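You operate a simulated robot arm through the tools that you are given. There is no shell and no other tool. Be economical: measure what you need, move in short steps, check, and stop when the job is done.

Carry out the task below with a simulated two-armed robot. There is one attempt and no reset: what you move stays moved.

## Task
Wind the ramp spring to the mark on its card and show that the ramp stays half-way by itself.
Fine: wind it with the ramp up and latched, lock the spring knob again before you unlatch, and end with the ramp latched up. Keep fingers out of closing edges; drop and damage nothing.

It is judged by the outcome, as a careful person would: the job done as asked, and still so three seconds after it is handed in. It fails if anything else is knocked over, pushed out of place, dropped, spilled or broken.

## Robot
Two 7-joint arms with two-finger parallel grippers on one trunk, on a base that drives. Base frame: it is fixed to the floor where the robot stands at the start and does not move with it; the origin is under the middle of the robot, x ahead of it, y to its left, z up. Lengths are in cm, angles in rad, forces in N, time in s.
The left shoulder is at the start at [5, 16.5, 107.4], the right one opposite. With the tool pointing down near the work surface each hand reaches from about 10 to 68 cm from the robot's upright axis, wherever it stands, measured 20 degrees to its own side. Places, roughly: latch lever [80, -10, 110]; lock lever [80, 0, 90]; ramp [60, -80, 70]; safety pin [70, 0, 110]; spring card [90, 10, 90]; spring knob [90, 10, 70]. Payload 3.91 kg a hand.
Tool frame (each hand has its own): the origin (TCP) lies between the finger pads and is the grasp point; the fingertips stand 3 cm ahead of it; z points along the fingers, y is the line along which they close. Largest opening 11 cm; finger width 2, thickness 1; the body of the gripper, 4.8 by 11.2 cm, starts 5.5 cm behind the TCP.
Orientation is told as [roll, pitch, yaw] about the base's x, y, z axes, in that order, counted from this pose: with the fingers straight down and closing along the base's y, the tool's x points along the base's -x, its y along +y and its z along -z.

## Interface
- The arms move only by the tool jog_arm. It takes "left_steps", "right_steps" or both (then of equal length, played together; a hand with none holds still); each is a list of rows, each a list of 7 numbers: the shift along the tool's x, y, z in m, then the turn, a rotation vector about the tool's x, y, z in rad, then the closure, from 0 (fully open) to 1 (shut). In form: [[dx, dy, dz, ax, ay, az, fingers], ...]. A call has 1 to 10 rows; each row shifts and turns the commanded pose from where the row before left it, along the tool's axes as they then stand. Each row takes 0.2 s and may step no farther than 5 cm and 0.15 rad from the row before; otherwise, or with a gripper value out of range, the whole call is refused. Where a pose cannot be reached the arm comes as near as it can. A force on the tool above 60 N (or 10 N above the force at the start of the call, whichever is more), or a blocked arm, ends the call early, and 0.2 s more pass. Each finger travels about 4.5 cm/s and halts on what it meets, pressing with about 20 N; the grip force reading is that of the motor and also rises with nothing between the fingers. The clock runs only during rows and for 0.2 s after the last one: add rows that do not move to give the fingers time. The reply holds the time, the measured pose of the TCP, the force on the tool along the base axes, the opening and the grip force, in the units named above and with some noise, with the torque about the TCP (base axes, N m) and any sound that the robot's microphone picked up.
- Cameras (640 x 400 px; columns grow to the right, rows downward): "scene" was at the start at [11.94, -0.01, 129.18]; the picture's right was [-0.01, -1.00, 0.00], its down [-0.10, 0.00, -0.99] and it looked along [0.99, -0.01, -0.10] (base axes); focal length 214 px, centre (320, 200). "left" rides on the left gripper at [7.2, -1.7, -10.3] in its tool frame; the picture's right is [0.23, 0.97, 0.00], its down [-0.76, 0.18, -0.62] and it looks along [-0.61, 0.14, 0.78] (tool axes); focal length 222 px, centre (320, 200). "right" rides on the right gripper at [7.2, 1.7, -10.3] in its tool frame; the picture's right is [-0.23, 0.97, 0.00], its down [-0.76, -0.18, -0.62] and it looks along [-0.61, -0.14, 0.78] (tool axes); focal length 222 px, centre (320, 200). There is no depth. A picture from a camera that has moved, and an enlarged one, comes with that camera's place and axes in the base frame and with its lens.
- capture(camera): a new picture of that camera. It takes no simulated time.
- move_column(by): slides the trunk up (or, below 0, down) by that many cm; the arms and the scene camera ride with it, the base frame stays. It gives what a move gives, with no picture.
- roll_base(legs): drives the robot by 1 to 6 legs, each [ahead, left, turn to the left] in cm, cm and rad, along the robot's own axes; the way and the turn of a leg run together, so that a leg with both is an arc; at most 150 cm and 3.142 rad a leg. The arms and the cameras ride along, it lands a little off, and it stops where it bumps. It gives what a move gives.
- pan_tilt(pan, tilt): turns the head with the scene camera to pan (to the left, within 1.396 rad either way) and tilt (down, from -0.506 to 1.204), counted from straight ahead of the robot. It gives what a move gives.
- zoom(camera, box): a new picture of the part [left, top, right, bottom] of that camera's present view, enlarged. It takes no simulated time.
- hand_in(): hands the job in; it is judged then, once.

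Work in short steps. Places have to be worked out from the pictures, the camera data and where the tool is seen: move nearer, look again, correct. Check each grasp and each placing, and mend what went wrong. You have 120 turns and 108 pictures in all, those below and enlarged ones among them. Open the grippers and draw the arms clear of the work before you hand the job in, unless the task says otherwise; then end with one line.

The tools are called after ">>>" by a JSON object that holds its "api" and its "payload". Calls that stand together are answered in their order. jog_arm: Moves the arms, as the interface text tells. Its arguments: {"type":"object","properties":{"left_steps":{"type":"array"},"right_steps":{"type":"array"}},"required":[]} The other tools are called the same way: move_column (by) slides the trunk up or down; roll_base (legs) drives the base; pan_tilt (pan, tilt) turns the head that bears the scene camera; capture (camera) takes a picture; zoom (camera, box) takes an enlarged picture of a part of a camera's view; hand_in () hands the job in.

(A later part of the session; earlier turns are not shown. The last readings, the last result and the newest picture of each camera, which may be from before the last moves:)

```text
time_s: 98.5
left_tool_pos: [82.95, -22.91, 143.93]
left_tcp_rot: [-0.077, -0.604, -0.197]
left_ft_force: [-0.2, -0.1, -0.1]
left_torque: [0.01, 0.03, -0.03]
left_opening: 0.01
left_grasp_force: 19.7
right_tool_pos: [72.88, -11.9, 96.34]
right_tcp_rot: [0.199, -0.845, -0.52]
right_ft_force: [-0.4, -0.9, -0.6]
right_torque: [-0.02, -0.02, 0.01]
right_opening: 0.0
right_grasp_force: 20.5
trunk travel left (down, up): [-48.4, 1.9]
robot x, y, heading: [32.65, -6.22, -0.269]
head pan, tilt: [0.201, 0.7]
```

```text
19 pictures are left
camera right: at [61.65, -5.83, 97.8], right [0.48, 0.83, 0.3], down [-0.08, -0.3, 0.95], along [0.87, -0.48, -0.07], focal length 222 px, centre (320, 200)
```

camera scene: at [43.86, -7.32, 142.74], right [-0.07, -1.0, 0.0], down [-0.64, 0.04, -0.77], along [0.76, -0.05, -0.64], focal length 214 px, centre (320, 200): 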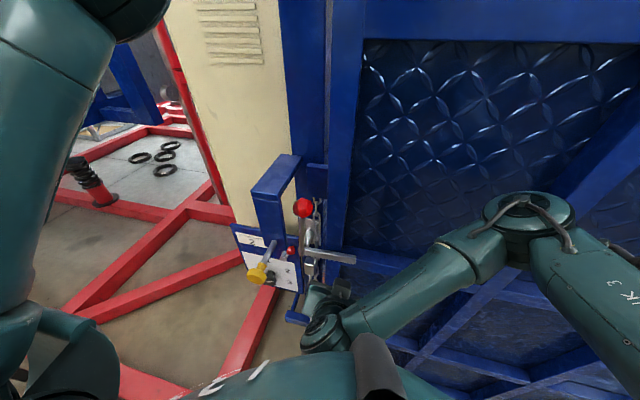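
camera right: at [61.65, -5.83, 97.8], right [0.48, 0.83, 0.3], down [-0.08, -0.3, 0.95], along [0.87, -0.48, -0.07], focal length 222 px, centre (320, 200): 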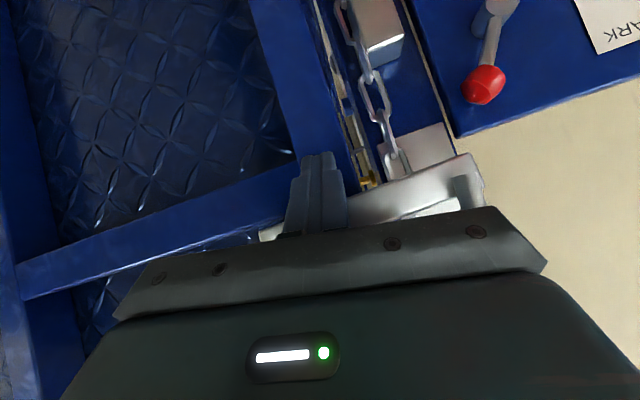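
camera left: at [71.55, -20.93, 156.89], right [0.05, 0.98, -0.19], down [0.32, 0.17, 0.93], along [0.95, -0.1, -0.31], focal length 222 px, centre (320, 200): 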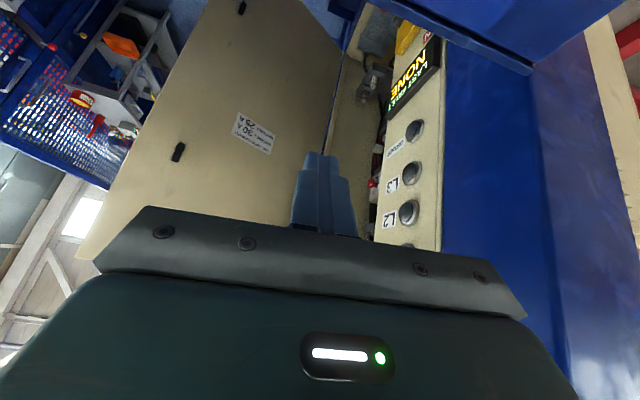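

The finger is under the bar, no contact. I lift along the bar's arc in small rows.

>>> {"api": "jog_arm", "payload": {"right_steps": [[-0.015, 0, -0.013, 0, 0, 0, 1], [-0.015, 0, -0.013, 0, 0, 0, 1], [-0.015, 0.003, -0.013, 0, 0, 0, 1], [-0.015, 0.006, -0.013, 0, 0, 0, 1], [0, 0, 0, 0, 0, 0, 1]]}}

>>> {"api": "capture", "payload": {"camera": "right"}}

```text
time_s: 99.7
left_tool_pos: [83.03, -22.96, 143.87]
left_tcp_rot: [-0.078, -0.605, -0.196]
left_ft_force: [-1.5, 0.2, 0.1]
left_torque: [0.01, 0.0, -0.04]
left_opening: 0.0
left_grasp_force: 19.9
right_tool_pos: [72.82, -12.16, 104.47]
right_tcp_rot: [0.201, -0.847, -0.521]
right_ft_force: [-0.5, -0.7, -0.5]
right_torque: [-0.01, -0.01, -0.02]
right_opening: 0.0
right_grasp_force: 20.2
trunk travel left (down, up): [-48.4, 1.9]
robot x, y, heading: [32.92, -5.87, -0.269]
head pan, tilt: [0.201, 0.7]
```

```text
18 pictures are left
camera right: at [61.67, -5.97, 105.92], right [0.48, 0.83, 0.3], down [-0.08, -0.29, 0.95], along [0.87, -0.48, -0.07], focal length 222 px, centre (320, 200)
```

right: 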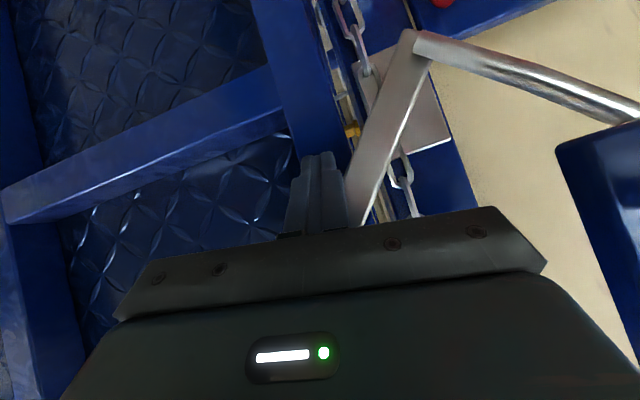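

The bar has swung up ~50–60° with almost no force. I push it further left to vertical.

>>> {"api": "jog_arm", "payload": {"right_steps": [[-0.007, 0.015, -0.006, 0, 0, 0, 1], [-0.004, 0.015, -0.003, 0, 0, 0, 1], [0, 0.015, 0, 0, 0, 0, 1], [0, 0, 0, 0, 0, 0, 1]]}}

>>> {"api": "capture", "payload": {"camera": "scene"}}

```text
time_s: 100.7
left_tool_pos: [82.72, -23.73, 144.03]
left_tcp_rot: [-0.069, -0.607, -0.202]
left_ft_force: [-0.3, 0.7, 0.1]
left_torque: [-0.01, 0.02, 0.02]
left_opening: 0.01
left_grasp_force: 19.6
right_tool_pos: [74.02, -8.75, 106.23]
right_tcp_rot: [0.19, -0.845, -0.52]
right_ft_force: [-28.3, -46.1, -5.6]
right_torque: [1.28, -1.15, 3.05]
right_opening: 0.01
right_grasp_force: 19.8
trunk travel left (down, up): [-48.4, 1.9]
robot x, y, heading: [32.92, -6.28, -0.265]
head pan, tilt: [0.201, 0.7]
```

```text
17 pictures are left
camera scene: at [43.44, -8.09, 142.75], right [-0.07, -1.0, -0.01], down [-0.64, 0.05, -0.77], along [0.77, -0.05, -0.64], focal length 214 px, centre (320, 200)
```

scene: 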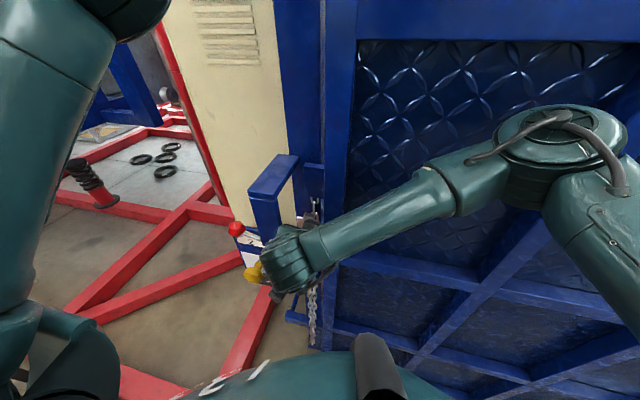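

End stop reached: latch fully open, handle to the left. I take the right hand off the latch and back it well clear, then check that the latch stays and the ramp stands.

>>> {"api": "jog_arm", "payload": {"right_steps": [[0, -0.02, 0, 0, 0, 0, 1], [0.02, -0.01, -0.023, 0, 0, 0, 1], [0.03, -0.02, -0.034, 0, 0, 0, 1], [0.03, -0.02, -0.034, 0, 0, 0, 1], [0.02, -0.03, -0.024, 0, 0, 0, 1], [0, -0.04, 0, 0, 0, 0, 1], [0, -0.04, 0, 0, 0, 0, 1]]}}

>>> {"api": "capture", "payload": {"camera": "scene"}}

```text
time_s: 102.0
left_tool_pos: [83.02, -22.87, 143.9]
left_tcp_rot: [-0.078, -0.605, -0.195]
left_ft_force: [-1.6, -0.2, 0.3]
left_torque: [0.0, 0.01, -0.01]
left_opening: 0.0
left_grasp_force: 20.2
right_tool_pos: [63.37, -12.28, 105.4]
right_tcp_rot: [0.37, -0.905, -0.87]
right_ft_force: [0.4, -0.2, -0.5]
right_torque: [-0.01, -0.01, 0.01]
right_opening: 0.0
right_grasp_force: 20.2
right hand out of reach, approached as far as the arm can: row 6
trunk travel left (down, up): [-48.4, 1.9]
robot x, y, heading: [32.57, -5.86, -0.265]
head pan, tilt: [0.201, 0.7]
stopped in row 6 (right hand): the arm was blocked; the commanded pose is now the measured one
```

```text
16 pictures are left
camera scene: at [43.84, -7.33, 142.74], right [-0.06, -1.0, 0.0], down [-0.64, 0.04, -0.77], along [0.76, -0.05, -0.64], focal length 214 px, centre (320, 200)
```

scene: 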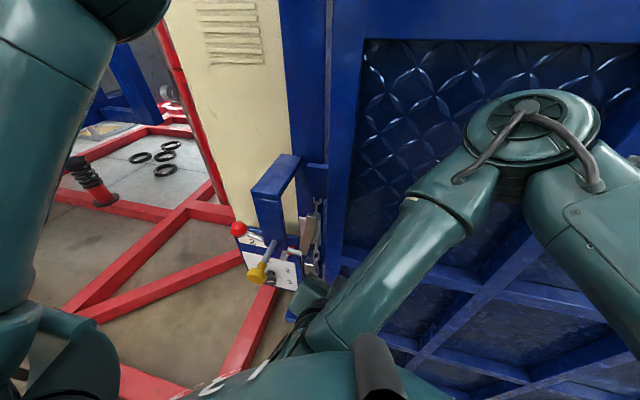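

Latch stays open and the ramp stands. I drive back 12 cm, drawing the ramp's top edge with the left hook, and read the force.

>>> {"api": "roll_base", "payload": {"legs": [[-12, 0, 0]]}}

>>> {"api": "capture", "payload": {"camera": "scene"}}

```text
time_s: 103.2
left_tool_pos: [71.53, -19.98, 143.93]
left_tcp_rot: [-0.076, -0.605, -0.2]
left_ft_force: [-0.8, -0.8, -0.1]
left_torque: [0.05, 0.03, -0.02]
left_opening: 0.02
left_grasp_force: 20.2
right_tool_pos: [52.12, -9.19, 105.48]
right_tcp_rot: [0.372, -0.906, -0.873]
right_ft_force: [-0.3, -0.4, -0.2]
right_torque: [-0.02, -0.05, 0.01]
right_opening: 0.02
right_grasp_force: 19.9
trunk travel left (down, up): [-48.4, 1.9]
robot x, y, heading: [21.75, -3.04, -0.27]
head pan, tilt: [0.201, 0.7]
```

```text
15 pictures are left
camera scene: at [32.53, -4.3, 142.75], right [-0.07, -1.0, 0.0], down [-0.64, 0.04, -0.77], along [0.76, -0.05, -0.64], focal length 214 px, centre (320, 200)
```

scene: 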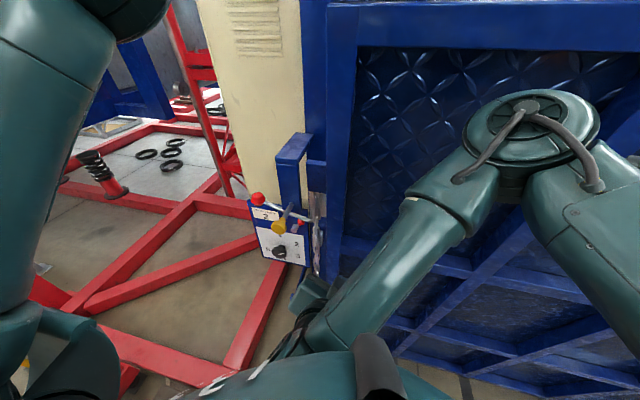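

The ramp follows with no measurable force – it's balanced. I continue in alternating short retreats and trunk lowering to follow the arc.

>>> {"api": "roll_base", "payload": {"legs": [[-12, 0, 0]]}}

>>> {"api": "move_column", "payload": {"by": -2.5}}

>>> {"api": "roll_base", "payload": {"legs": [[-12, 0, 0]]}}

>>> {"api": "move_column", "payload": {"by": -4}}

>>> {"api": "capture", "payload": {"camera": "left"}}

```text
time_s: 104.4
left_tool_pos: [60.16, -16.73, 143.89]
left_tcp_rot: [-0.077, -0.606, -0.197]
left_ft_force: [0.6, 0.2, -0.1]
left_torque: [-0.03, -0.03, 0.04]
left_opening: 0.0
left_grasp_force: 20.1
right_tool_pos: [40.86, -6.06, 105.31]
right_tcp_rot: [0.372, -0.906, -0.871]
right_ft_force: [-0.6, 0.1, 0.7]
right_torque: [0.02, 0.0, 0.03]
right_opening: 0.0
right_grasp_force: 20.1
trunk travel left (down, up): [-48.4, 1.9]
robot x, y, heading: [9.82, 0.26, -0.266]
head pan, tilt: [0.201, 0.7]
```

```text
time_s: 105.1
left_tool_pos: [60.42, -16.76, 141.33]
left_tcp_rot: [-0.078, -0.604, -0.197]
left_ft_force: [-0.2, -0.7, -0.3]
left_torque: [-0.03, 0.02, 0.01]
left_opening: 0.0
left_grasp_force: 20.2
right_tool_pos: [40.76, -6.17, 102.82]
right_tcp_rot: [0.37, -0.908, -0.871]
right_ft_force: [0.1, 0.7, 0.3]
right_torque: [-0.01, 0.0, 0.0]
right_opening: 0.01
right_grasp_force: 20.6
trunk travel left (down, up): [-45.9, 4.4]
robot x, y, heading: [10.64, 0.35, -0.265]
head pan, tilt: [0.201, 0.7]
```

```text
time_s: 106.3
left_tool_pos: [48.98, -13.92, 141.37]
left_tcp_rot: [-0.079, -0.605, -0.199]
left_ft_force: [-0.1, -0.1, -1.3]
left_torque: [0.01, -0.02, 0.06]
left_opening: 0.0
left_grasp_force: 19.9
right_tool_pos: [29.51, -3.2, 102.9]
right_tcp_rot: [0.37, -0.905, -0.873]
right_ft_force: [-0.2, -0.2, 0.2]
right_torque: [0.02, 0.01, -0.01]
right_opening: 0.02
right_grasp_force: 19.5
trunk travel left (down, up): [-45.9, 4.4]
robot x, y, heading: [-1.27, 3.19, -0.264]
head pan, tilt: [0.201, 0.7]
```

```text
time_s: 107.2
left_tool_pos: [48.32, -13.45, 138.02]
left_tcp_rot: [-0.077, -0.617, -0.2]
left_ft_force: [-13.0, 3.6, 40.4]
left_torque: [2.59, 1.1, 0.72]
left_opening: 0.0
left_grasp_force: 20.2
right_tool_pos: [29.17, -3.0, 99.05]
right_tcp_rot: [0.376, -0.909, -0.877]
right_ft_force: [0.2, 0.5, 0.3]
right_torque: [0.0, 0.0, 0.0]
right_opening: 0.0
right_grasp_force: 19.9
trunk travel left (down, up): [-41.9, 8.4]
robot x, y, heading: [-1.18, 3.19, -0.27]
head pan, tilt: [0.201, 0.7]
```

```text
14 pictures are left
camera left: at [36.32, -12.17, 142.42], right [0.05, 0.98, -0.19], down [0.31, 0.17, 0.94], along [0.95, -0.11, -0.29], focal length 222 px, centre (320, 200)
```

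left: 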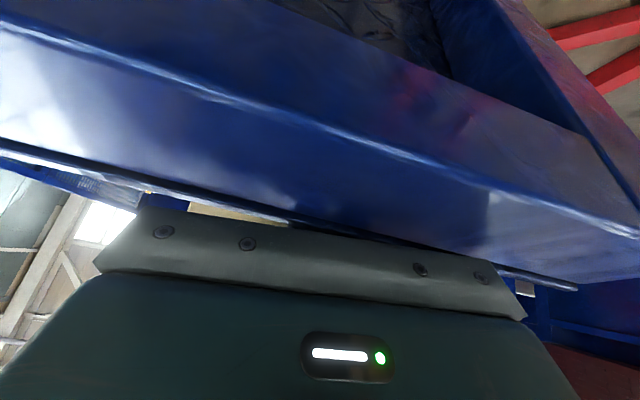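

The gripper body pressed on the edge (40 N), so the edge drops slower than I assumed. I raise 2.5 cm and continue with a corrected schedule in finer steps.

>>> {"api": "move_column", "payload": {"by": 2.5}}

>>> {"api": "roll_base", "payload": {"legs": [[-8, 0, 0]]}}

>>> {"api": "move_column", "payload": {"by": -2.5}}

>>> {"api": "roll_base", "payload": {"legs": [[-8, 0, 0]]}}

>>> {"api": "move_column", "payload": {"by": -2.5}}

>>> {"api": "capture", "payload": {"camera": "left"}}

```text
time_s: 107.9
left_tool_pos: [48.95, -13.75, 139.75]
left_tcp_rot: [-0.075, -0.603, -0.2]
left_ft_force: [0.9, 0.8, -0.3]
left_torque: [0.0, -0.02, 0.01]
left_opening: 0.02
left_grasp_force: 19.5
right_tool_pos: [29.59, -3.05, 101.27]
right_tcp_rot: [0.37, -0.905, -0.873]
right_ft_force: [-0.4, -0.4, 0.0]
right_torque: [0.02, -0.04, 0.01]
right_opening: 0.01
right_grasp_force: 19.7
trunk travel left (down, up): [-44.4, 5.9]
robot x, y, heading: [-0.85, 3.11, -0.268]
head pan, tilt: [0.201, 0.7]
```

```text
time_s: 108.9
left_tool_pos: [40.89, -11.77, 139.99]
left_tcp_rot: [-0.076, -0.607, -0.203]
left_ft_force: [0.3, 0.3, 0.1]
left_torque: [0.01, -0.02, -0.02]
left_opening: 0.02
left_grasp_force: 19.7
right_tool_pos: [21.61, -0.9, 101.42]
right_tcp_rot: [0.372, -0.906, -0.877]
right_ft_force: [0.0, 0.5, -0.3]
right_torque: [0.01, 0.0, 0.02]
right_opening: 0.02
right_grasp_force: 19.8
trunk travel left (down, up): [-44.4, 5.9]
robot x, y, heading: [-9.17, 5.71, -0.273]
head pan, tilt: [0.201, 0.7]
```

```text
time_s: 109.7
left_tool_pos: [41.06, -11.72, 137.35]
left_tcp_rot: [-0.078, -0.606, -0.203]
left_ft_force: [-0.1, 0.6, 0.5]
left_torque: [0.0, -0.02, 0.01]
left_opening: 0.01
left_grasp_force: 19.5
right_tool_pos: [21.79, -0.97, 98.9]
right_tcp_rot: [0.37, -0.906, -0.876]
right_ft_force: [-0.6, -0.6, 0.3]
right_torque: [0.01, 0.01, 0.01]
right_opening: 0.01
right_grasp_force: 19.7
trunk travel left (down, up): [-41.9, 8.4]
robot x, y, heading: [-8.49, 5.59, -0.269]
head pan, tilt: [0.201, 0.7]
```

```text
time_s: 110.7
left_tool_pos: [33.25, -9.69, 137.39]
left_tcp_rot: [-0.077, -0.607, -0.205]
left_ft_force: [0.3, -0.3, -0.6]
left_torque: [0.02, -0.05, -0.01]
left_opening: 0.0
left_grasp_force: 20.6
right_tool_pos: [14.0, 1.21, 98.91]
right_tcp_rot: [0.372, -0.907, -0.876]
right_ft_force: [0.4, 0.4, -0.5]
right_torque: [-0.02, 0.03, 0.02]
right_opening: 0.0
right_grasp_force: 20.1
trunk travel left (down, up): [-41.9, 8.4]
robot x, y, heading: [-16.72, 7.41, -0.272]
head pan, tilt: [0.201, 0.7]
```

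```text
time_s: 111.4
left_tool_pos: [33.38, -9.61, 134.91]
left_tcp_rot: [-0.078, -0.606, -0.205]
left_ft_force: [0.7, -0.1, 0.4]
left_torque: [0.0, -0.02, 0.01]
left_opening: 0.01
left_grasp_force: 20.6
right_tool_pos: [13.86, 1.19, 96.4]
right_tcp_rot: [0.37, -0.903, -0.876]
right_ft_force: [0.3, -0.2, 0.2]
right_torque: [0.02, 0.02, 0.0]
right_opening: 0.0
right_grasp_force: 20.2
trunk travel left (down, up): [-39.4, 10.9]
robot x, y, heading: [-16.65, 7.76, -0.27]
head pan, tilt: [0.201, 0.7]
```

```text
13 pictures are left
camera left: at [21.43, -8.2, 139.33], right [0.05, 0.98, -0.19], down [0.32, 0.16, 0.93], along [0.95, -0.11, -0.31], focal length 222 px, centre (320, 200)
```

left: 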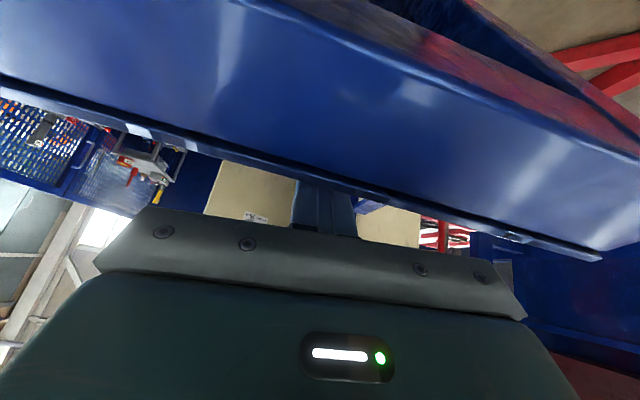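

Hook engagement is good and force-free. I continue the same pattern.

>>> {"api": "roll_base", "payload": {"legs": [[-8, 0, 0]]}}

>>> {"api": "move_column", "payload": {"by": -3}}

>>> {"api": "roll_base", "payload": {"legs": [[-7, 0, 0]]}}

>>> {"api": "move_column", "payload": {"by": -3.5}}

>>> {"api": "roll_base", "payload": {"legs": [[-7, 0, 0]]}}

>>> {"api": "move_column", "payload": {"by": -4}}

>>> {"api": "capture", "payload": {"camera": "left"}}

```text
time_s: 112.5
left_tool_pos: [25.5, -7.34, 135.08]
left_tcp_rot: [-0.073, -0.604, -0.203]
left_ft_force: [-1.0, 0.5, 0.0]
left_torque: [-0.04, -0.05, -0.01]
left_opening: 0.02
left_grasp_force: 20.0
right_tool_pos: [6.1, 3.3, 96.43]
right_tcp_rot: [0.372, -0.908, -0.876]
right_ft_force: [0.3, 0.8, 0.8]
right_torque: [-0.03, 0.0, 0.0]
right_opening: 0.0
right_grasp_force: 19.8
trunk travel left (down, up): [-39.4, 10.9]
robot x, y, heading: [-24.31, 9.63, -0.27]
head pan, tilt: [0.201, 0.7]
```

```text
time_s: 113.2
left_tool_pos: [25.55, -7.37, 132.0]
left_tcp_rot: [-0.077, -0.604, -0.202]
left_ft_force: [-0.2, 0.2, 0.4]
left_torque: [0.01, -0.05, 0.01]
left_opening: 0.0
left_grasp_force: 20.5
right_tool_pos: [6.19, 3.32, 93.42]
right_tcp_rot: [0.37, -0.905, -0.874]
right_ft_force: [0.5, 0.1, 0.4]
right_torque: [-0.01, 0.01, 0.02]
right_opening: 0.0
right_grasp_force: 20.3
trunk travel left (down, up): [-36.4, 13.9]
robot x, y, heading: [-24.63, 9.78, -0.273]
head pan, tilt: [0.201, 0.7]
```

```text
time_s: 114.2
left_tool_pos: [18.67, -5.48, 131.98]
left_tcp_rot: [-0.075, -0.605, -0.204]
left_ft_force: [-0.3, -0.2, 0.6]
left_torque: [0.01, 0.0, 0.01]
left_opening: 0.0
left_grasp_force: 20.7
right_tool_pos: [-0.63, 5.24, 93.3]
right_tcp_rot: [0.371, -0.907, -0.876]
right_ft_force: [-0.9, -0.2, -0.3]
right_torque: [-0.01, 0.02, -0.02]
right_opening: 0.0
right_grasp_force: 20.2
trunk travel left (down, up): [-36.4, 13.9]
robot x, y, heading: [-31.01, 11.48, -0.267]
head pan, tilt: [0.201, 0.7]
```

```text
time_s: 115.0
left_tool_pos: [18.71, -5.62, 128.35]
left_tcp_rot: [-0.076, -0.606, -0.202]
left_ft_force: [-0.7, 0.3, -0.2]
left_torque: [-0.03, 0.03, -0.01]
left_opening: 0.01
left_grasp_force: 20.0
right_tool_pos: [-0.44, 5.15, 89.97]
right_tcp_rot: [0.37, -0.905, -0.874]
right_ft_force: [0.1, -0.6, -0.1]
right_torque: [0.01, -0.01, -0.01]
right_opening: 0.0
right_grasp_force: 19.6
trunk travel left (down, up): [-32.9, 17.4]
robot x, y, heading: [-30.97, 11.62, -0.268]
head pan, tilt: [0.201, 0.7]
```

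```text
time_s: 116.0
left_tool_pos: [12.19, -3.59, 128.48]
left_tcp_rot: [-0.075, -0.606, -0.201]
left_ft_force: [-0.7, 0.2, -0.1]
left_torque: [-0.01, -0.01, -0.03]
left_opening: 0.0
left_grasp_force: 20.3
right_tool_pos: [-7.15, 7.08, 89.88]
right_tcp_rot: [0.371, -0.905, -0.872]
right_ft_force: [-0.5, 0.5, -0.4]
right_torque: [0.0, 0.01, 0.01]
right_opening: 0.02
right_grasp_force: 20.0
trunk travel left (down, up): [-32.9, 17.4]
robot x, y, heading: [-37.58, 13.52, -0.264]
head pan, tilt: [0.201, 0.7]
```

```text
time_s: 116.9
left_tool_pos: [12.19, -3.68, 124.39]
left_tcp_rot: [-0.076, -0.605, -0.199]
left_ft_force: [-0.3, 0.0, 0.2]
left_torque: [0.01, 0.0, -0.03]
left_opening: 0.0
left_grasp_force: 20.0
right_tool_pos: [-6.9, 7.04, 85.89]
right_tcp_rot: [0.371, -0.906, -0.872]
right_ft_force: [0.0, -0.1, 0.2]
right_torque: [-0.01, -0.01, -0.02]
right_opening: 0.0
right_grasp_force: 20.2
trunk travel left (down, up): [-28.9, 21.4]
robot x, y, heading: [-37.88, 13.59, -0.265]
head pan, tilt: [0.201, 0.7]
```

```text
12 pictures are left
camera left: at [0.4, -2.28, 128.87], right [0.05, 0.98, -0.19], down [0.32, 0.16, 0.93], along [0.95, -0.11, -0.3], focal length 222 px, centre (320, 200)
```

left: 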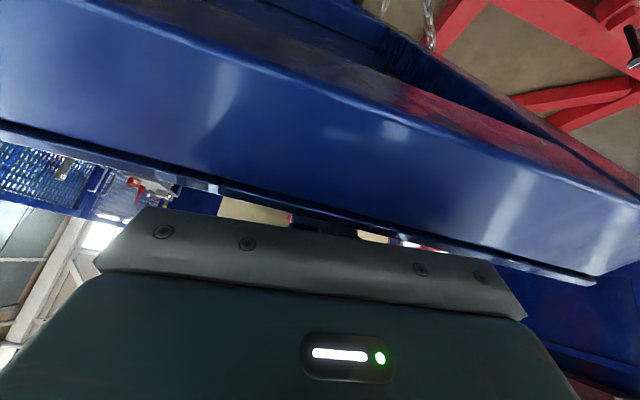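

Still force-free at about 30°. I continue toward 45° with slightly smaller steps.

>>> {"api": "roll_base", "payload": {"legs": [[-6, 0, 0]]}}

>>> {"api": "move_column", "payload": {"by": -3.5}}

>>> {"api": "roll_base", "payload": {"legs": [[-6, 0, 0]]}}

>>> {"api": "move_column", "payload": {"by": -4}}

>>> {"api": "roll_base", "payload": {"legs": [[-5, 0, 0]]}}

>>> {"api": "move_column", "payload": {"by": -4}}

>>> {"api": "roll_base", "payload": {"legs": [[-5, 0, 0]]}}

>>> {"api": "capture", "payload": {"camera": "left"}}

```text
time_s: 117.8
left_tool_pos: [6.41, -1.99, 124.47]
left_tcp_rot: [-0.074, -0.606, -0.202]
left_ft_force: [-0.4, -0.3, -0.5]
left_torque: [0.0, 0.02, 0.02]
left_opening: 0.0
left_grasp_force: 20.3
right_tool_pos: [-12.92, 8.7, 85.85]
right_tcp_rot: [0.371, -0.905, -0.873]
right_ft_force: [-0.8, 0.2, -0.7]
right_torque: [-0.01, 0.02, 0.02]
right_opening: 0.01
right_grasp_force: 20.1
trunk travel left (down, up): [-28.9, 21.4]
robot x, y, heading: [-43.31, 15.15, -0.272]
head pan, tilt: [0.201, 0.7]
```

```text
time_s: 118.6
left_tool_pos: [6.47, -2.17, 120.88]
left_tcp_rot: [-0.073, -0.605, -0.202]
left_ft_force: [-1.1, -0.6, 0.4]
left_torque: [0.03, 0.02, -0.02]
left_opening: 0.0
left_grasp_force: 20.1
right_tool_pos: [-12.8, 8.57, 82.42]
right_tcp_rot: [0.371, -0.908, -0.872]
right_ft_force: [0.0, 0.9, 0.5]
right_torque: [0.02, 0.01, 0.02]
right_opening: 0.02
right_grasp_force: 20.2
trunk travel left (down, up): [-25.4, 24.9]
robot x, y, heading: [-43.18, 15.13, -0.269]
head pan, tilt: [0.201, 0.7]
```

```text
time_s: 119.6
left_tool_pos: [0.79, -0.56, 120.84]
left_tcp_rot: [-0.075, -0.604, -0.204]
left_ft_force: [0.0, -0.4, -0.5]
left_torque: [0.0, 0.02, 0.0]
left_opening: 0.0
left_grasp_force: 19.8
right_tool_pos: [-18.59, 10.17, 82.41]
right_tcp_rot: [0.37, -0.905, -0.875]
right_ft_force: [-1.2, -1.3, 0.6]
right_torque: [0.0, 0.01, 0.0]
right_opening: 0.01
right_grasp_force: 19.9
trunk travel left (down, up): [-25.4, 24.9]
robot x, y, heading: [-49.09, 16.49, -0.268]
head pan, tilt: [0.201, 0.7]
```

```text
time_s: 120.4
left_tool_pos: [0.65, -0.56, 116.96]
left_tcp_rot: [-0.074, -0.605, -0.205]
left_ft_force: [-0.8, 0.0, 0.5]
left_torque: [0.0, 0.01, 0.01]
left_opening: 0.0
left_grasp_force: 20.2
right_tool_pos: [-18.52, 10.19, 78.45]
right_tcp_rot: [0.371, -0.905, -0.875]
right_ft_force: [-0.1, -0.9, 0.2]
right_torque: [-0.02, 0.0, 0.01]
right_opening: 0.0
right_grasp_force: 20.4
trunk travel left (down, up): [-21.4, 28.9]
robot x, y, heading: [-49.06, 16.52, -0.269]
head pan, tilt: [0.201, 0.7]
```

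```text
time_s: 121.3
left_tool_pos: [-4.06, 0.69, 116.89]
left_tcp_rot: [-0.074, -0.605, -0.206]
left_ft_force: [-0.1, -0.2, 0.8]
left_torque: [0.01, 0.0, -0.02]
left_opening: 0.02
left_grasp_force: 19.8
right_tool_pos: [-23.34, 11.47, 78.41]
right_tcp_rot: [0.37, -0.907, -0.874]
right_ft_force: [1.2, 0.1, 0.1]
right_torque: [0.01, -0.01, 0.0]
right_opening: 0.01
right_grasp_force: 20.1
trunk travel left (down, up): [-21.4, 28.9]
robot x, y, heading: [-53.78, 17.74, -0.273]
head pan, tilt: [0.201, 0.7]
```

```text
time_s: 122.2
left_tool_pos: [-4.11, 0.66, 112.95]
left_tcp_rot: [-0.075, -0.603, -0.206]
left_ft_force: [0.4, -0.2, 0.6]
left_torque: [0.0, -0.03, -0.03]
left_opening: 0.01
left_grasp_force: 19.7
right_tool_pos: [-23.19, 11.38, 74.34]
right_tcp_rot: [0.368, -0.907, -0.874]
right_ft_force: [-0.1, 0.0, -0.5]
right_torque: [0.01, 0.03, 0.0]
right_opening: 0.01
right_grasp_force: 19.9
trunk travel left (down, up): [-17.4, 32.9]
robot x, y, heading: [-54.2, 17.62, -0.271]
head pan, tilt: [0.201, 0.7]
```

```text
time_s: 123.1
left_tool_pos: [-8.75, 1.92, 112.98]
left_tcp_rot: [-0.074, -0.604, -0.207]
left_ft_force: [-0.8, 0.0, 0.2]
left_torque: [0.01, -0.01, 0.04]
left_opening: 0.0
left_grasp_force: 19.7
right_tool_pos: [-28.01, 12.7, 74.42]
right_tcp_rot: [0.369, -0.905, -0.874]
right_ft_force: [-0.6, -0.9, 0.3]
right_torque: [0.04, 0.0, 0.01]
right_opening: 0.0
right_grasp_force: 20.6
trunk travel left (down, up): [-17.4, 32.9]
robot x, y, heading: [-58.9, 19.38, -0.272]
head pan, tilt: [0.201, 0.7]
```

```text
11 pictures are left
camera left: at [-20.69, 3.36, 117.39], right [0.06, 0.98, -0.19], down [0.32, 0.16, 0.93], along [0.95, -0.11, -0.31], focal length 222 px, centre (320, 200)
```

left: 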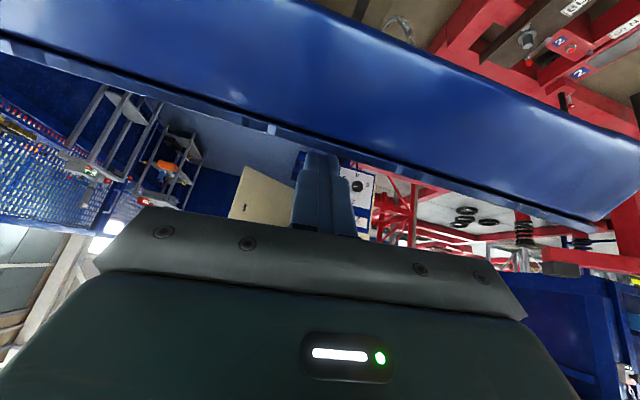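

About 41°. One more lowering and a 5 cm retreat to reach ~45°.

>>> {"api": "move_column", "payload": {"by": -4.5}}

>>> {"api": "roll_base", "payload": {"legs": [[-6, 0, 0]]}}

>>> {"api": "capture", "payload": {"camera": "left"}}

>>> {"api": "capture", "payload": {"camera": "scene"}}

```text
time_s: 124.0
left_tool_pos: [-9.07, 1.94, 108.41]
left_tcp_rot: [-0.074, -0.604, -0.207]
left_ft_force: [-7.6, 4.7, 5.0]
left_torque: [0.13, -0.17, 0.42]
left_opening: 0.01
left_grasp_force: 19.6
right_tool_pos: [-28.06, 12.76, 69.98]
right_tcp_rot: [0.372, -0.906, -0.877]
right_ft_force: [-0.2, 0.2, 0.0]
right_torque: [0.02, 0.0, -0.03]
right_opening: 0.01
right_grasp_force: 20.6
trunk travel left (down, up): [-12.9, 37.4]
robot x, y, heading: [-58.73, 19.46, -0.266]
head pan, tilt: [0.201, 0.7]
```

```text
time_s: 124.9
left_tool_pos: [-14.66, 3.47, 108.28]
left_tcp_rot: [-0.075, -0.604, -0.209]
left_ft_force: [0.4, -0.4, 0.1]
left_torque: [0.02, 0.01, 0.0]
left_opening: 0.02
left_grasp_force: 19.7
right_tool_pos: [-33.8, 14.34, 69.83]
right_tcp_rot: [0.37, -0.906, -0.876]
right_ft_force: [1.5, -0.5, -0.4]
right_torque: [-0.03, 0.01, 0.03]
right_opening: 0.01
right_grasp_force: 20.1
trunk travel left (down, up): [-12.9, 37.4]
robot x, y, heading: [-64.19, 20.67, -0.267]
head pan, tilt: [0.201, 0.7]
```

```text
10 pictures are left
camera left: at [-26.45, 4.91, 112.87], right [0.06, 0.98, -0.19], down [0.32, 0.16, 0.93], along [0.94, -0.11, -0.31], focal length 222 px, centre (320, 200)
```

left: 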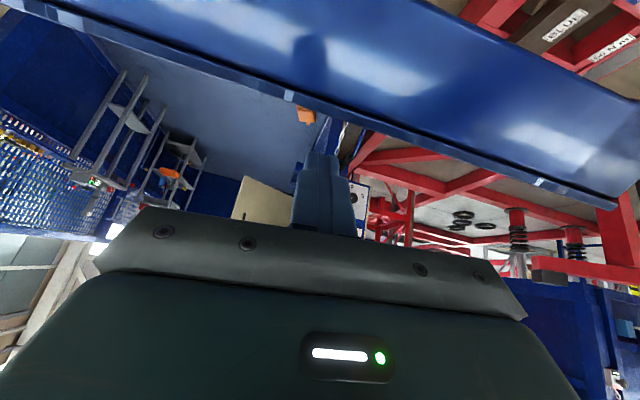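

```text
9 pictures are left
camera scene: at [-53.35, 19.39, 107.24], right [-0.07, -1.0, 0.0], down [-0.64, 0.05, -0.77], along [0.76, -0.05, -0.64], focal length 214 px, centre (320, 200)
```

scene: 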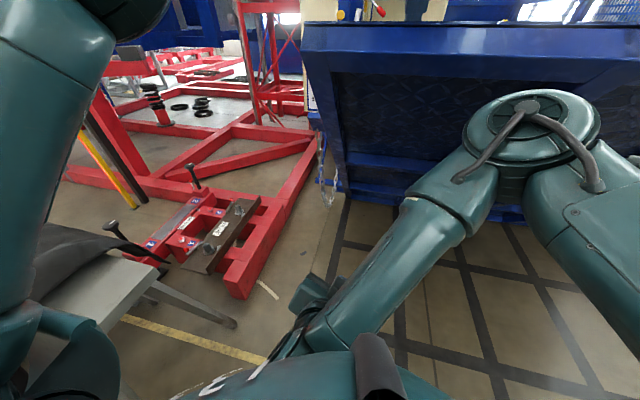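

Ramp is at roughly 45° and the hand reads no force. I lift the left hand clear and wait to show it stays.

>>> {"api": "jog_arm", "payload": {"left_steps": [[-0.022, 0, -0.034, 0, 0, 0, 1], [-0.022, 0, -0.034, 0, 0, 0, 1], [-0.022, 0, -0.034, 0, 0, 0, 1], [0, 0, 0, 0, 0, 0, 1], [0, 0, 0, 0, 0, 0, 1], [0, 0, 0, 0, 0, 0, 1], [0, 0, 0, 0, 0, 0, 1], [0, 0, 0, 0, 0, 0, 1], [0, 0, 0, 0, 0, 0, 1], [0, 0, 0, 0, 0, 0, 1]]}}

>>> {"api": "jog_arm", "payload": {"left_steps": [[0, 0, 0, 0, 0, 0, 1], [0, 0, 0, 0, 0, 0, 1], [0, 0, 0, 0, 0, 0, 1], [0, 0, 0, 0, 0, 0, 1], [0, 0, 0, 0, 0, 0, 1], [0, 0, 0, 0, 0, 0, 1], [0, 0, 0, 0, 0, 0, 1], [0, 0, 0, 0, 0, 0, 1], [0, 0, 0, 0, 0, 0, 1], [0, 0, 0, 0, 0, 0, 1]]}}

>>> {"api": "capture", "payload": {"camera": "scene"}}

```text
time_s: 127.1
left_tool_pos: [-15.4, 5.42, 119.07]
left_tcp_rot: [-0.077, -0.605, -0.206]
left_ft_force: [0.8, -0.2, 0.2]
left_torque: [-0.04, 0.0, 0.0]
left_opening: 0.0
left_grasp_force: 20.1
left hand out of reach, approached as far as the arm can: row 3
right_tool_pos: [-33.75, 14.28, 69.8]
right_tcp_rot: [0.369, -0.906, -0.876]
right_ft_force: [0.3, 0.4, -0.2]
right_torque: [-0.01, -0.01, 0.01]
right_opening: 0.01
right_grasp_force: 20.5
trunk travel left (down, up): [-12.9, 37.4]
robot x, y, heading: [-64.7, 21.07, -0.275]
head pan, tilt: [0.201, 0.7]
```

```text
time_s: 129.3
left_tool_pos: [-15.31, 5.42, 118.92]
left_tcp_rot: [-0.075, -0.605, -0.206]
left_ft_force: [0.1, 0.1, 0.2]
left_torque: [-0.01, 0.03, 0.0]
left_opening: 0.0
left_grasp_force: 20.5
right_tool_pos: [-33.74, 14.34, 69.89]
right_tcp_rot: [0.369, -0.906, -0.876]
right_ft_force: [0.8, -0.5, 0.7]
right_torque: [0.02, -0.01, -0.02]
right_opening: 0.01
right_grasp_force: 20.1
trunk travel left (down, up): [-12.9, 37.4]
robot x, y, heading: [-64.51, 20.81, -0.269]
head pan, tilt: [0.201, 0.7]
```

```text
8 pictures are left
camera scene: at [-53.35, 19.39, 107.24], right [-0.07, -1.0, 0.0], down [-0.64, 0.05, -0.76], along [0.76, -0.05, -0.64], focal length 214 px, centre (320, 200)
```

scene: 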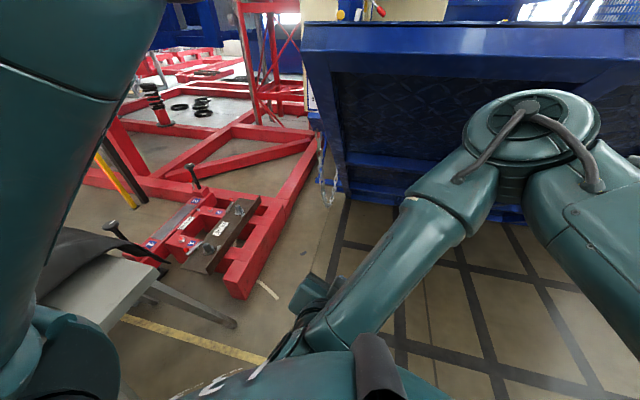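

The ramp has not moved in over 4 s, at 45° (rear edge z≈107). Now to raise it: I back off 14 cm, lower the left fingers in front of and below the ramp's top front corner, and approach.

>>> {"api": "roll_base", "payload": {"legs": [[-14, 0, 0]]}}

>>> {"api": "jog_arm", "payload": {"left_steps": [[0.022, 0, 0.034, 0, 0, 0, 1], [0.022, 0, 0.034, 0, 0, 0, 1], [0.02, 0, 0.03, 0, 0, 0, 1], [0, 0, 0, 0, 0, 0, 1]]}}

>>> {"api": "move_column", "payload": {"by": -6}}

>>> {"api": "capture", "payload": {"camera": "left"}}

```text
time_s: 130.7
left_tool_pos: [-28.71, 9.16, 119.16]
left_tcp_rot: [-0.076, -0.604, -0.21]
left_ft_force: [-0.8, -0.5, 0.1]
left_torque: [0.01, 0.04, 0.01]
left_opening: 0.01
left_grasp_force: 19.6
right_tool_pos: [-47.08, 17.95, 69.91]
right_tcp_rot: [0.37, -0.908, -0.876]
right_ft_force: [0.1, -0.3, -0.1]
right_torque: [0.02, 0.01, 0.01]
right_opening: 0.0
right_grasp_force: 20.0
trunk travel left (down, up): [-12.9, 37.4]
robot x, y, heading: [-77.58, 24.49, -0.275]
head pan, tilt: [0.201, 0.7]
```

```text
time_s: 131.7
left_tool_pos: [-26.85, 7.86, 116.79]
left_tcp_rot: [-0.091, -0.603, -0.189]
left_ft_force: [1.1, 0.0, 0.3]
left_torque: [-0.02, 0.01, -0.01]
left_opening: 0.0
left_grasp_force: 19.9
left hand out of reach, approached as far as the arm can: row 1, 2, 3
right_tool_pos: [-47.05, 18.0, 69.83]
right_tcp_rot: [0.37, -0.906, -0.876]
right_ft_force: [-0.4, 0.1, 0.1]
right_torque: [-0.02, 0.0, -0.02]
right_opening: 0.01
right_grasp_force: 19.7
trunk travel left (down, up): [-12.9, 37.4]
robot x, y, heading: [-77.4, 24.55, -0.268]
head pan, tilt: [0.201, 0.7]
```

```text
time_s: 132.7
left_tool_pos: [-26.85, 7.78, 110.71]
left_tcp_rot: [-0.088, -0.598, -0.19]
left_ft_force: [0.5, 0.6, 0.2]
left_torque: [-0.02, -0.01, 0.03]
left_opening: 0.02
left_grasp_force: 19.8
right_tool_pos: [-47.0, 18.03, 63.84]
right_tcp_rot: [0.369, -0.906, -0.875]
right_ft_force: [-0.6, 0.7, 0.3]
right_torque: [-0.01, 0.0, 0.0]
right_opening: 0.0
right_grasp_force: 20.2
trunk travel left (down, up): [-6.9, 43.4]
robot x, y, heading: [-77.97, 24.23, -0.273]
head pan, tilt: [0.201, 0.7]
```

```text
7 pictures are left
camera left: at [-38.65, 9.16, 115.14], right [0.04, 0.98, -0.2], down [0.33, 0.17, 0.93], along [0.94, -0.11, -0.31], focal length 222 px, centre (320, 200)
```

left: 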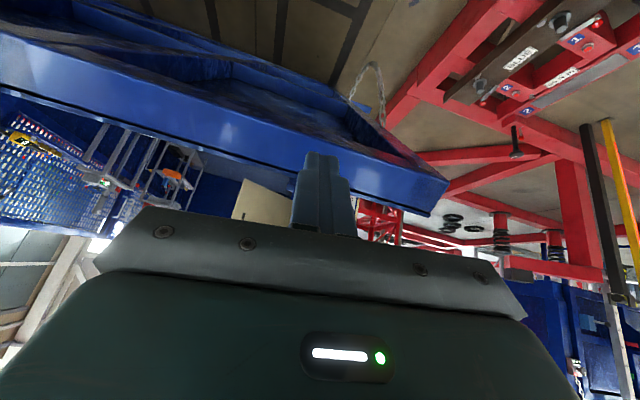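

I lower the trunk the last 6.5 cm and nudge the left hand along its own axis to get the tip under the corner.

>>> {"api": "move_column", "payload": {"by": -6.5}}

>>> {"api": "jog_arm", "payload": {"left_steps": [[0.01, 0, 0.02, 0, 0, 0, 1], [0, 0, 0.01, 0, 0, 0, 1], [0, 0, 0, 0, 0, 0, 1]]}}

```text
time_s: 133.5
left_tool_pos: [-26.77, 7.99, 104.66]
left_tcp_rot: [-0.092, -0.601, -0.182]
left_ft_force: [-0.2, 0.8, 0.6]
left_torque: [-0.02, -0.01, 0.0]
left_opening: 0.0
left_grasp_force: 20.0
right_tool_pos: [-47.06, 17.94, 58.05]
right_tcp_rot: [0.379, -0.907, -0.883]
right_ft_force: [-14.1, -3.1, 35.1]
right_torque: [3.05, 3.84, 1.57]
right_opening: 0.01
right_grasp_force: 20.5
trunk travel left (down, up): [-0.9, 49.4]
robot x, y, heading: [-77.61, 24.53, -0.272]
head pan, tilt: [0.201, 0.7]
stopped: the force on the tool passed its limit at 116 N (the readings are from after the stop); the commanded pose is now the measured one
```

```text
time_s: 134.3
left_tool_pos: [-25.3, 7.41, 103.33]
left_tcp_rot: [-0.106, -0.6, -0.167]
left_ft_force: [-0.6, 0.4, -0.4]
left_torque: [0.01, -0.02, 0.03]
left_opening: 0.0
left_grasp_force: 19.8
left hand out of reach, approached as far as the arm can: row 1
right_tool_pos: [-46.96, 17.99, 58.04]
right_tcp_rot: [0.383, -0.907, -0.887]
right_ft_force: [-13.2, -4.8, 39.3]
right_torque: [3.44, 4.36, 1.54]
right_opening: 0.01
right_grasp_force: 20.3
trunk travel left (down, up): [-0.9, 49.4]
robot x, y, heading: [-77.72, 24.28, -0.267]
head pan, tilt: [0.201, 0.7]
```

The right hand came down on the robot's own base; I lift it off. Left tip is now below the corner, so I drive ahead 8 cm to push the ramp.

>>> {"api": "jog_arm", "payload": {"right_steps": [[-0.04, 0, 0.005, 0, 0, 0, 1], [-0.03, 0, 0.005, 0, 0, 0, 1]]}}

>>> {"api": "roll_base", "payload": {"legs": [[8, 0, 0]]}}

>>> {"api": "capture", "payload": {"camera": "left"}}

```text
time_s: 134.9
left_tool_pos: [-25.08, 7.44, 103.02]
left_tcp_rot: [-0.105, -0.598, -0.169]
left_ft_force: [-0.5, -0.2, 0.5]
left_torque: [-0.02, 0.03, 0.02]
left_opening: 0.0
left_grasp_force: 20.3
right_tool_pos: [-43.67, 14.33, 63.09]
right_tcp_rot: [0.375, -0.905, -0.879]
right_ft_force: [-0.1, -0.6, 0.5]
right_torque: [0.04, 0.01, 0.0]
right_opening: 0.0
right_grasp_force: 19.3
trunk travel left (down, up): [-0.9, 49.4]
robot x, y, heading: [-77.54, 24.46, -0.271]
head pan, tilt: [0.201, 0.7]
```

```text
time_s: 136.0
left_tool_pos: [-17.61, 5.38, 102.95]
left_tcp_rot: [-0.103, -0.595, -0.166]
left_ft_force: [0.8, 0.3, 0.3]
left_torque: [0.01, -0.01, 0.03]
left_opening: 0.03
left_grasp_force: 19.6
right_tool_pos: [-36.18, 12.19, 63.07]
right_tcp_rot: [0.375, -0.908, -0.883]
right_ft_force: [-0.2, 0.6, 0.8]
right_torque: [-0.01, 0.02, 0.02]
right_opening: 0.0
right_grasp_force: 19.4
trunk travel left (down, up): [-0.9, 49.4]
robot x, y, heading: [-70.59, 22.23, -0.269]
head pan, tilt: [0.201, 0.7]
```

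```text
6 pictures are left
camera left: at [-29.46, 6.65, 107.55], right [0.03, 0.98, -0.21], down [0.33, 0.19, 0.93], along [0.94, -0.1, -0.32], focal length 222 px, centre (320, 200)
```

left: 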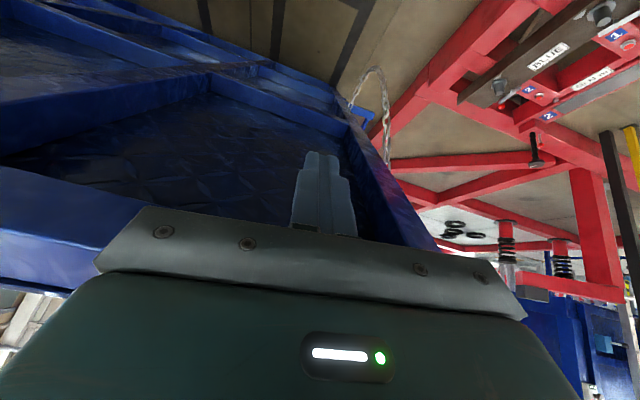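

The fingers are tucked under the top rail and the ramp is moving up with negligible force. I follow the arc back up with alternating drive and lift.

>>> {"api": "move_column", "payload": {"by": 2}}

>>> {"api": "roll_base", "payload": {"legs": [[5, 0, 0]]}}

>>> {"api": "move_column", "payload": {"by": 3.5}}

>>> {"api": "roll_base", "payload": {"legs": [[6, 0, 0]]}}

>>> {"api": "move_column", "payload": {"by": 5}}

>>> {"api": "roll_base", "payload": {"legs": [[6, 0, 0]]}}

>>> {"api": "move_column", "payload": {"by": 4.5}}

>>> {"api": "capture", "payload": {"camera": "left"}}

```text
time_s: 136.7
left_tool_pos: [-17.5, 5.61, 105.02]
left_tcp_rot: [-0.106, -0.595, -0.164]
left_ft_force: [0.0, -0.6, 0.0]
left_torque: [-0.02, 0.05, 0.0]
left_opening: 0.0
left_grasp_force: 20.2
right_tool_pos: [-36.28, 12.22, 64.99]
right_tcp_rot: [0.378, -0.908, -0.881]
right_ft_force: [-0.3, 0.8, -0.8]
right_torque: [-0.03, 0.0, -0.04]
right_opening: 0.01
right_grasp_force: 20.2
trunk travel left (down, up): [-2.9, 47.4]
robot x, y, heading: [-70.3, 22.07, -0.269]
head pan, tilt: [0.201, 0.7]
```

```text
time_s: 137.6
left_tool_pos: [-12.9, 4.27, 105.26]
left_tcp_rot: [-0.107, -0.599, -0.165]
left_ft_force: [-4.6, 0.4, 11.2]
left_torque: [0.74, -0.22, 0.26]
left_opening: 0.01
left_grasp_force: 20.2
right_tool_pos: [-31.56, 10.93, 65.08]
right_tcp_rot: [0.378, -0.907, -0.882]
right_ft_force: [-0.5, -0.4, 0.0]
right_torque: [-0.01, -0.02, 0.01]
right_opening: 0.0
right_grasp_force: 20.1
trunk travel left (down, up): [-2.9, 47.4]
robot x, y, heading: [-65.86, 21.14, -0.27]
head pan, tilt: [0.201, 0.7]
```

```text
time_s: 138.4
left_tool_pos: [-12.87, 4.3, 108.65]
left_tcp_rot: [-0.109, -0.6, -0.162]
left_ft_force: [0.3, 0.0, -0.8]
left_torque: [0.01, -0.03, -0.01]
left_opening: 0.03
left_grasp_force: 20.1
right_tool_pos: [-31.59, 10.97, 68.63]
right_tcp_rot: [0.377, -0.906, -0.884]
right_ft_force: [-0.3, -0.1, -1.1]
right_torque: [0.02, 0.0, 0.01]
right_opening: 0.01
right_grasp_force: 19.9
trunk travel left (down, up): [-6.4, 43.9]
robot x, y, heading: [-65.26, 21.2, -0.268]
head pan, tilt: [0.201, 0.7]
```

```text
time_s: 139.3
left_tool_pos: [-7.78, 2.7, 109.57]
left_tcp_rot: [-0.11, -0.614, -0.161]
left_ft_force: [-22.4, -0.3, 35.3]
left_torque: [2.18, -1.17, 1.42]
left_opening: 0.01
left_grasp_force: 19.8
right_tool_pos: [-25.94, 9.24, 68.77]
right_tcp_rot: [0.383, -0.912, -0.89]
right_ft_force: [-0.8, -0.2, 0.8]
right_torque: [-0.04, 0.0, 0.03]
right_opening: 0.0
right_grasp_force: 19.9
trunk travel left (down, up): [-6.4, 43.9]
robot x, y, heading: [-59.91, 19.18, -0.273]
head pan, tilt: [0.201, 0.7]
```

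```text
time_s: 140.3
left_tool_pos: [-7.18, 2.76, 114.21]
left_tcp_rot: [-0.109, -0.609, -0.158]
left_ft_force: [-0.4, 0.3, -0.1]
left_torque: [0.0, -0.02, -0.03]
left_opening: 0.0
left_grasp_force: 20.3
right_tool_pos: [-25.84, 9.22, 73.46]
right_tcp_rot: [0.377, -0.905, -0.884]
right_ft_force: [-0.6, 0.3, -0.3]
right_torque: [0.02, -0.01, 0.03]
right_opening: 0.0
right_grasp_force: 19.9
trunk travel left (down, up): [-11.4, 38.9]
robot x, y, heading: [-59.76, 19.7, -0.272]
head pan, tilt: [0.201, 0.7]
```

```text
time_s: 141.2
left_tool_pos: [-1.63, 1.05, 114.12]
left_tcp_rot: [-0.112, -0.608, -0.16]
left_ft_force: [-0.6, -0.2, 0.2]
left_torque: [-0.03, 0.06, -0.02]
left_opening: 0.01
left_grasp_force: 19.8
right_tool_pos: [-20.02, 7.79, 73.66]
right_tcp_rot: [0.377, -0.908, -0.882]
right_ft_force: [0.0, -0.1, 0.1]
right_torque: [-0.04, -0.02, 0.01]
right_opening: 0.01
right_grasp_force: 19.6
trunk travel left (down, up): [-11.4, 38.9]
robot x, y, heading: [-54.38, 17.86, -0.269]
head pan, tilt: [0.201, 0.7]
```

```text
time_s: 142.1
left_tool_pos: [-1.54, 1.17, 118.8]
left_tcp_rot: [-0.112, -0.609, -0.161]
left_ft_force: [0.4, 0.1, 1.1]
left_torque: [-0.03, -0.02, 0.02]
left_opening: 0.0
left_grasp_force: 19.7
right_tool_pos: [-20.18, 7.75, 78.03]
right_tcp_rot: [0.378, -0.905, -0.884]
right_ft_force: [-0.1, 0.3, 0.4]
right_torque: [-0.01, 0.01, -0.01]
right_opening: 0.0
right_grasp_force: 20.2
trunk travel left (down, up): [-15.9, 34.4]
robot x, y, heading: [-54.14, 17.68, -0.271]
head pan, tilt: [0.201, 0.7]
```

```text
5 pictures are left
camera left: at [-13.46, 2.42, 123.12], right [0.03, 0.98, -0.22], down [0.32, 0.2, 0.93], along [0.95, -0.1, -0.3], focal length 222 px, centre (320, 200)
```

left: 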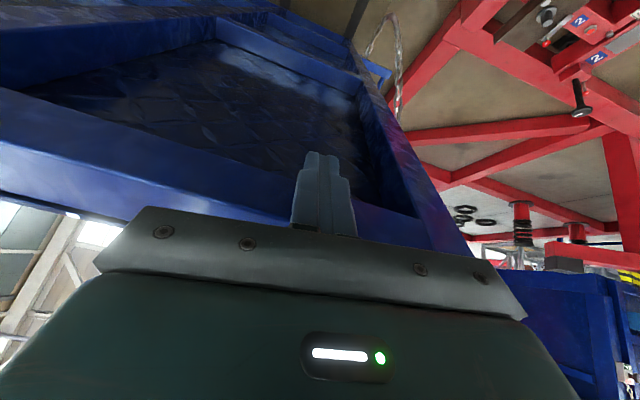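

Contact is good on the top rail. I continue the climb.

>>> {"api": "roll_base", "payload": {"legs": [[7, 0, 0]]}}

>>> {"api": "move_column", "payload": {"by": 3.5}}

>>> {"api": "roll_base", "payload": {"legs": [[7, 0, 0]]}}

>>> {"api": "move_column", "payload": {"by": 4}}

>>> {"api": "roll_base", "payload": {"legs": [[8, 0, 0]]}}

>>> {"api": "move_column", "payload": {"by": 3.5}}

>>> {"api": "roll_base", "payload": {"legs": [[8, 0, 0]]}}

>>> {"api": "move_column", "payload": {"by": 3}}

>>> {"api": "capture", "payload": {"camera": "left"}}

```text
time_s: 143.1
left_tool_pos: [5.1, -0.62, 118.56]
left_tcp_rot: [-0.11, -0.608, -0.158]
left_ft_force: [0.1, -0.8, 0.3]
left_torque: [-0.01, -0.05, -0.02]
left_opening: 0.0
left_grasp_force: 20.2
right_tool_pos: [-13.51, 5.96, 78.09]
right_tcp_rot: [0.377, -0.907, -0.88]
right_ft_force: [-0.1, 0.2, 0.3]
right_torque: [0.02, 0.04, -0.03]
right_opening: 0.0
right_grasp_force: 20.3
trunk travel left (down, up): [-15.9, 34.4]
robot x, y, heading: [-47.64, 15.97, -0.267]
head pan, tilt: [0.201, 0.7]
```

```text
time_s: 143.9
left_tool_pos: [5.11, -0.61, 122.18]
left_tcp_rot: [-0.111, -0.607, -0.16]
left_ft_force: [0.2, -0.3, 0.4]
left_torque: [-0.01, -0.01, -0.03]
left_opening: 0.0
left_grasp_force: 20.4
right_tool_pos: [-13.35, 5.92, 81.47]
right_tcp_rot: [0.376, -0.908, -0.881]
right_ft_force: [-0.4, -0.3, 0.2]
right_torque: [0.02, 0.02, 0.0]
right_opening: 0.0
right_grasp_force: 19.3
trunk travel left (down, up): [-19.4, 30.9]
robot x, y, heading: [-47.53, 15.81, -0.273]
head pan, tilt: [0.201, 0.7]
```

```text
time_s: 144.9
left_tool_pos: [11.99, -2.6, 122.0]
left_tcp_rot: [-0.11, -0.605, -0.162]
left_ft_force: [0.5, 0.6, -0.4]
left_torque: [0.02, 0.04, -0.02]
left_opening: 0.04
left_grasp_force: 19.9
right_tool_pos: [-6.75, 3.96, 81.57]
right_tcp_rot: [0.376, -0.906, -0.88]
right_ft_force: [0.7, 0.2, -0.1]
right_torque: [0.01, 0.01, 0.01]
right_opening: 0.0
right_grasp_force: 20.4
trunk travel left (down, up): [-19.4, 30.9]
robot x, y, heading: [-40.4, 14.4, -0.273]
head pan, tilt: [0.201, 0.7]
```

```text
time_s: 145.8
left_tool_pos: [11.86, -2.55, 126.02]
left_tcp_rot: [-0.11, -0.605, -0.157]
left_ft_force: [-0.2, 0.9, 1.1]
left_torque: [0.01, -0.01, 0.03]
left_opening: 0.0
left_grasp_force: 19.8
right_tool_pos: [-6.72, 3.97, 85.61]
right_tcp_rot: [0.376, -0.905, -0.883]
right_ft_force: [0.0, 0.5, -0.7]
right_torque: [-0.01, -0.04, 0.01]
right_opening: 0.02
right_grasp_force: 20.0
trunk travel left (down, up): [-23.4, 26.9]
robot x, y, heading: [-40.94, 14.42, -0.275]
head pan, tilt: [0.201, 0.7]
```

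```text
time_s: 146.8
left_tool_pos: [19.76, -4.79, 126.0]
left_tcp_rot: [-0.11, -0.606, -0.161]
left_ft_force: [0.2, 0.0, 0.1]
left_torque: [0.0, 0.02, -0.02]
left_opening: 0.01
left_grasp_force: 19.9
right_tool_pos: [1.02, 1.78, 85.54]
right_tcp_rot: [0.374, -0.906, -0.882]
right_ft_force: [0.2, -0.2, -0.1]
right_torque: [0.0, -0.04, 0.0]
right_opening: 0.0
right_grasp_force: 19.5
trunk travel left (down, up): [-23.4, 26.9]
robot x, y, heading: [-32.78, 11.5, -0.273]
head pan, tilt: [0.201, 0.7]
```

```text
time_s: 147.6
left_tool_pos: [19.69, -4.78, 129.5]
left_tcp_rot: [-0.111, -0.604, -0.157]
left_ft_force: [0.0, -0.2, 0.5]
left_torque: [-0.02, 0.01, 0.01]
left_opening: 0.04
left_grasp_force: 20.1
right_tool_pos: [1.13, 1.78, 89.08]
right_tcp_rot: [0.377, -0.905, -0.882]
right_ft_force: [0.6, 0.9, -0.4]
right_torque: [0.04, 0.0, 0.03]
right_opening: 0.01
right_grasp_force: 20.1
trunk travel left (down, up): [-26.9, 23.4]
robot x, y, heading: [-32.7, 12.03, -0.271]
head pan, tilt: [0.201, 0.7]
```

```text
time_s: 148.7
left_tool_pos: [27.7, -6.97, 129.4]
left_tcp_rot: [-0.108, -0.603, -0.159]
left_ft_force: [-0.5, -0.4, -0.2]
left_torque: [0.0, -0.01, -0.01]
left_opening: 0.01
left_grasp_force: 20.0
right_tool_pos: [8.88, -0.29, 88.89]
right_tcp_rot: [0.375, -0.906, -0.881]
right_ft_force: [0.0, -0.1, 0.4]
right_torque: [-0.02, -0.02, 0.0]
right_opening: 0.01
right_grasp_force: 20.0
trunk travel left (down, up): [-26.9, 23.4]
robot x, y, heading: [-25.19, 9.5, -0.275]
head pan, tilt: [0.201, 0.7]
```

```text
time_s: 149.4
left_tool_pos: [27.68, -6.89, 132.39]
left_tcp_rot: [-0.108, -0.604, -0.159]
left_ft_force: [0.4, 0.5, 0.1]
left_torque: [-0.02, 0.02, -0.01]
left_opening: 0.0
left_grasp_force: 20.0
right_tool_pos: [8.88, -0.38, 92.0]
right_tcp_rot: [0.377, -0.906, -0.881]
right_ft_force: [0.0, -0.3, 0.2]
right_torque: [-0.02, -0.03, -0.01]
right_opening: 0.0
right_grasp_force: 20.3
trunk travel left (down, up): [-29.9, 20.4]
robot x, y, heading: [-25.03, 10.06, -0.272]
head pan, tilt: [0.201, 0.7]
```

```text
4 pictures are left
camera left: at [15.76, -5.68, 136.9], right [0.03, 0.98, -0.22], down [0.32, 0.2, 0.93], along [0.95, -0.09, -0.31], focal length 222 px, centre (320, 200)
```

left: 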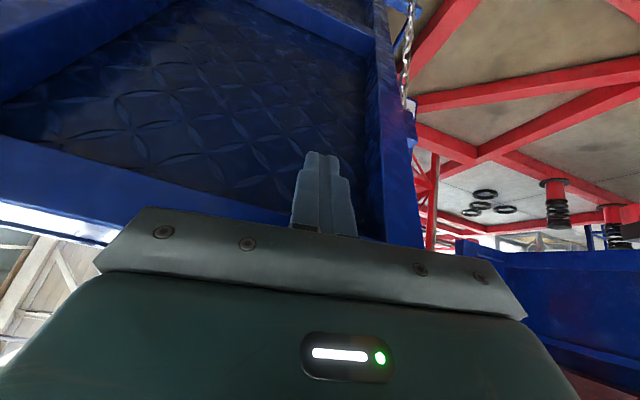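

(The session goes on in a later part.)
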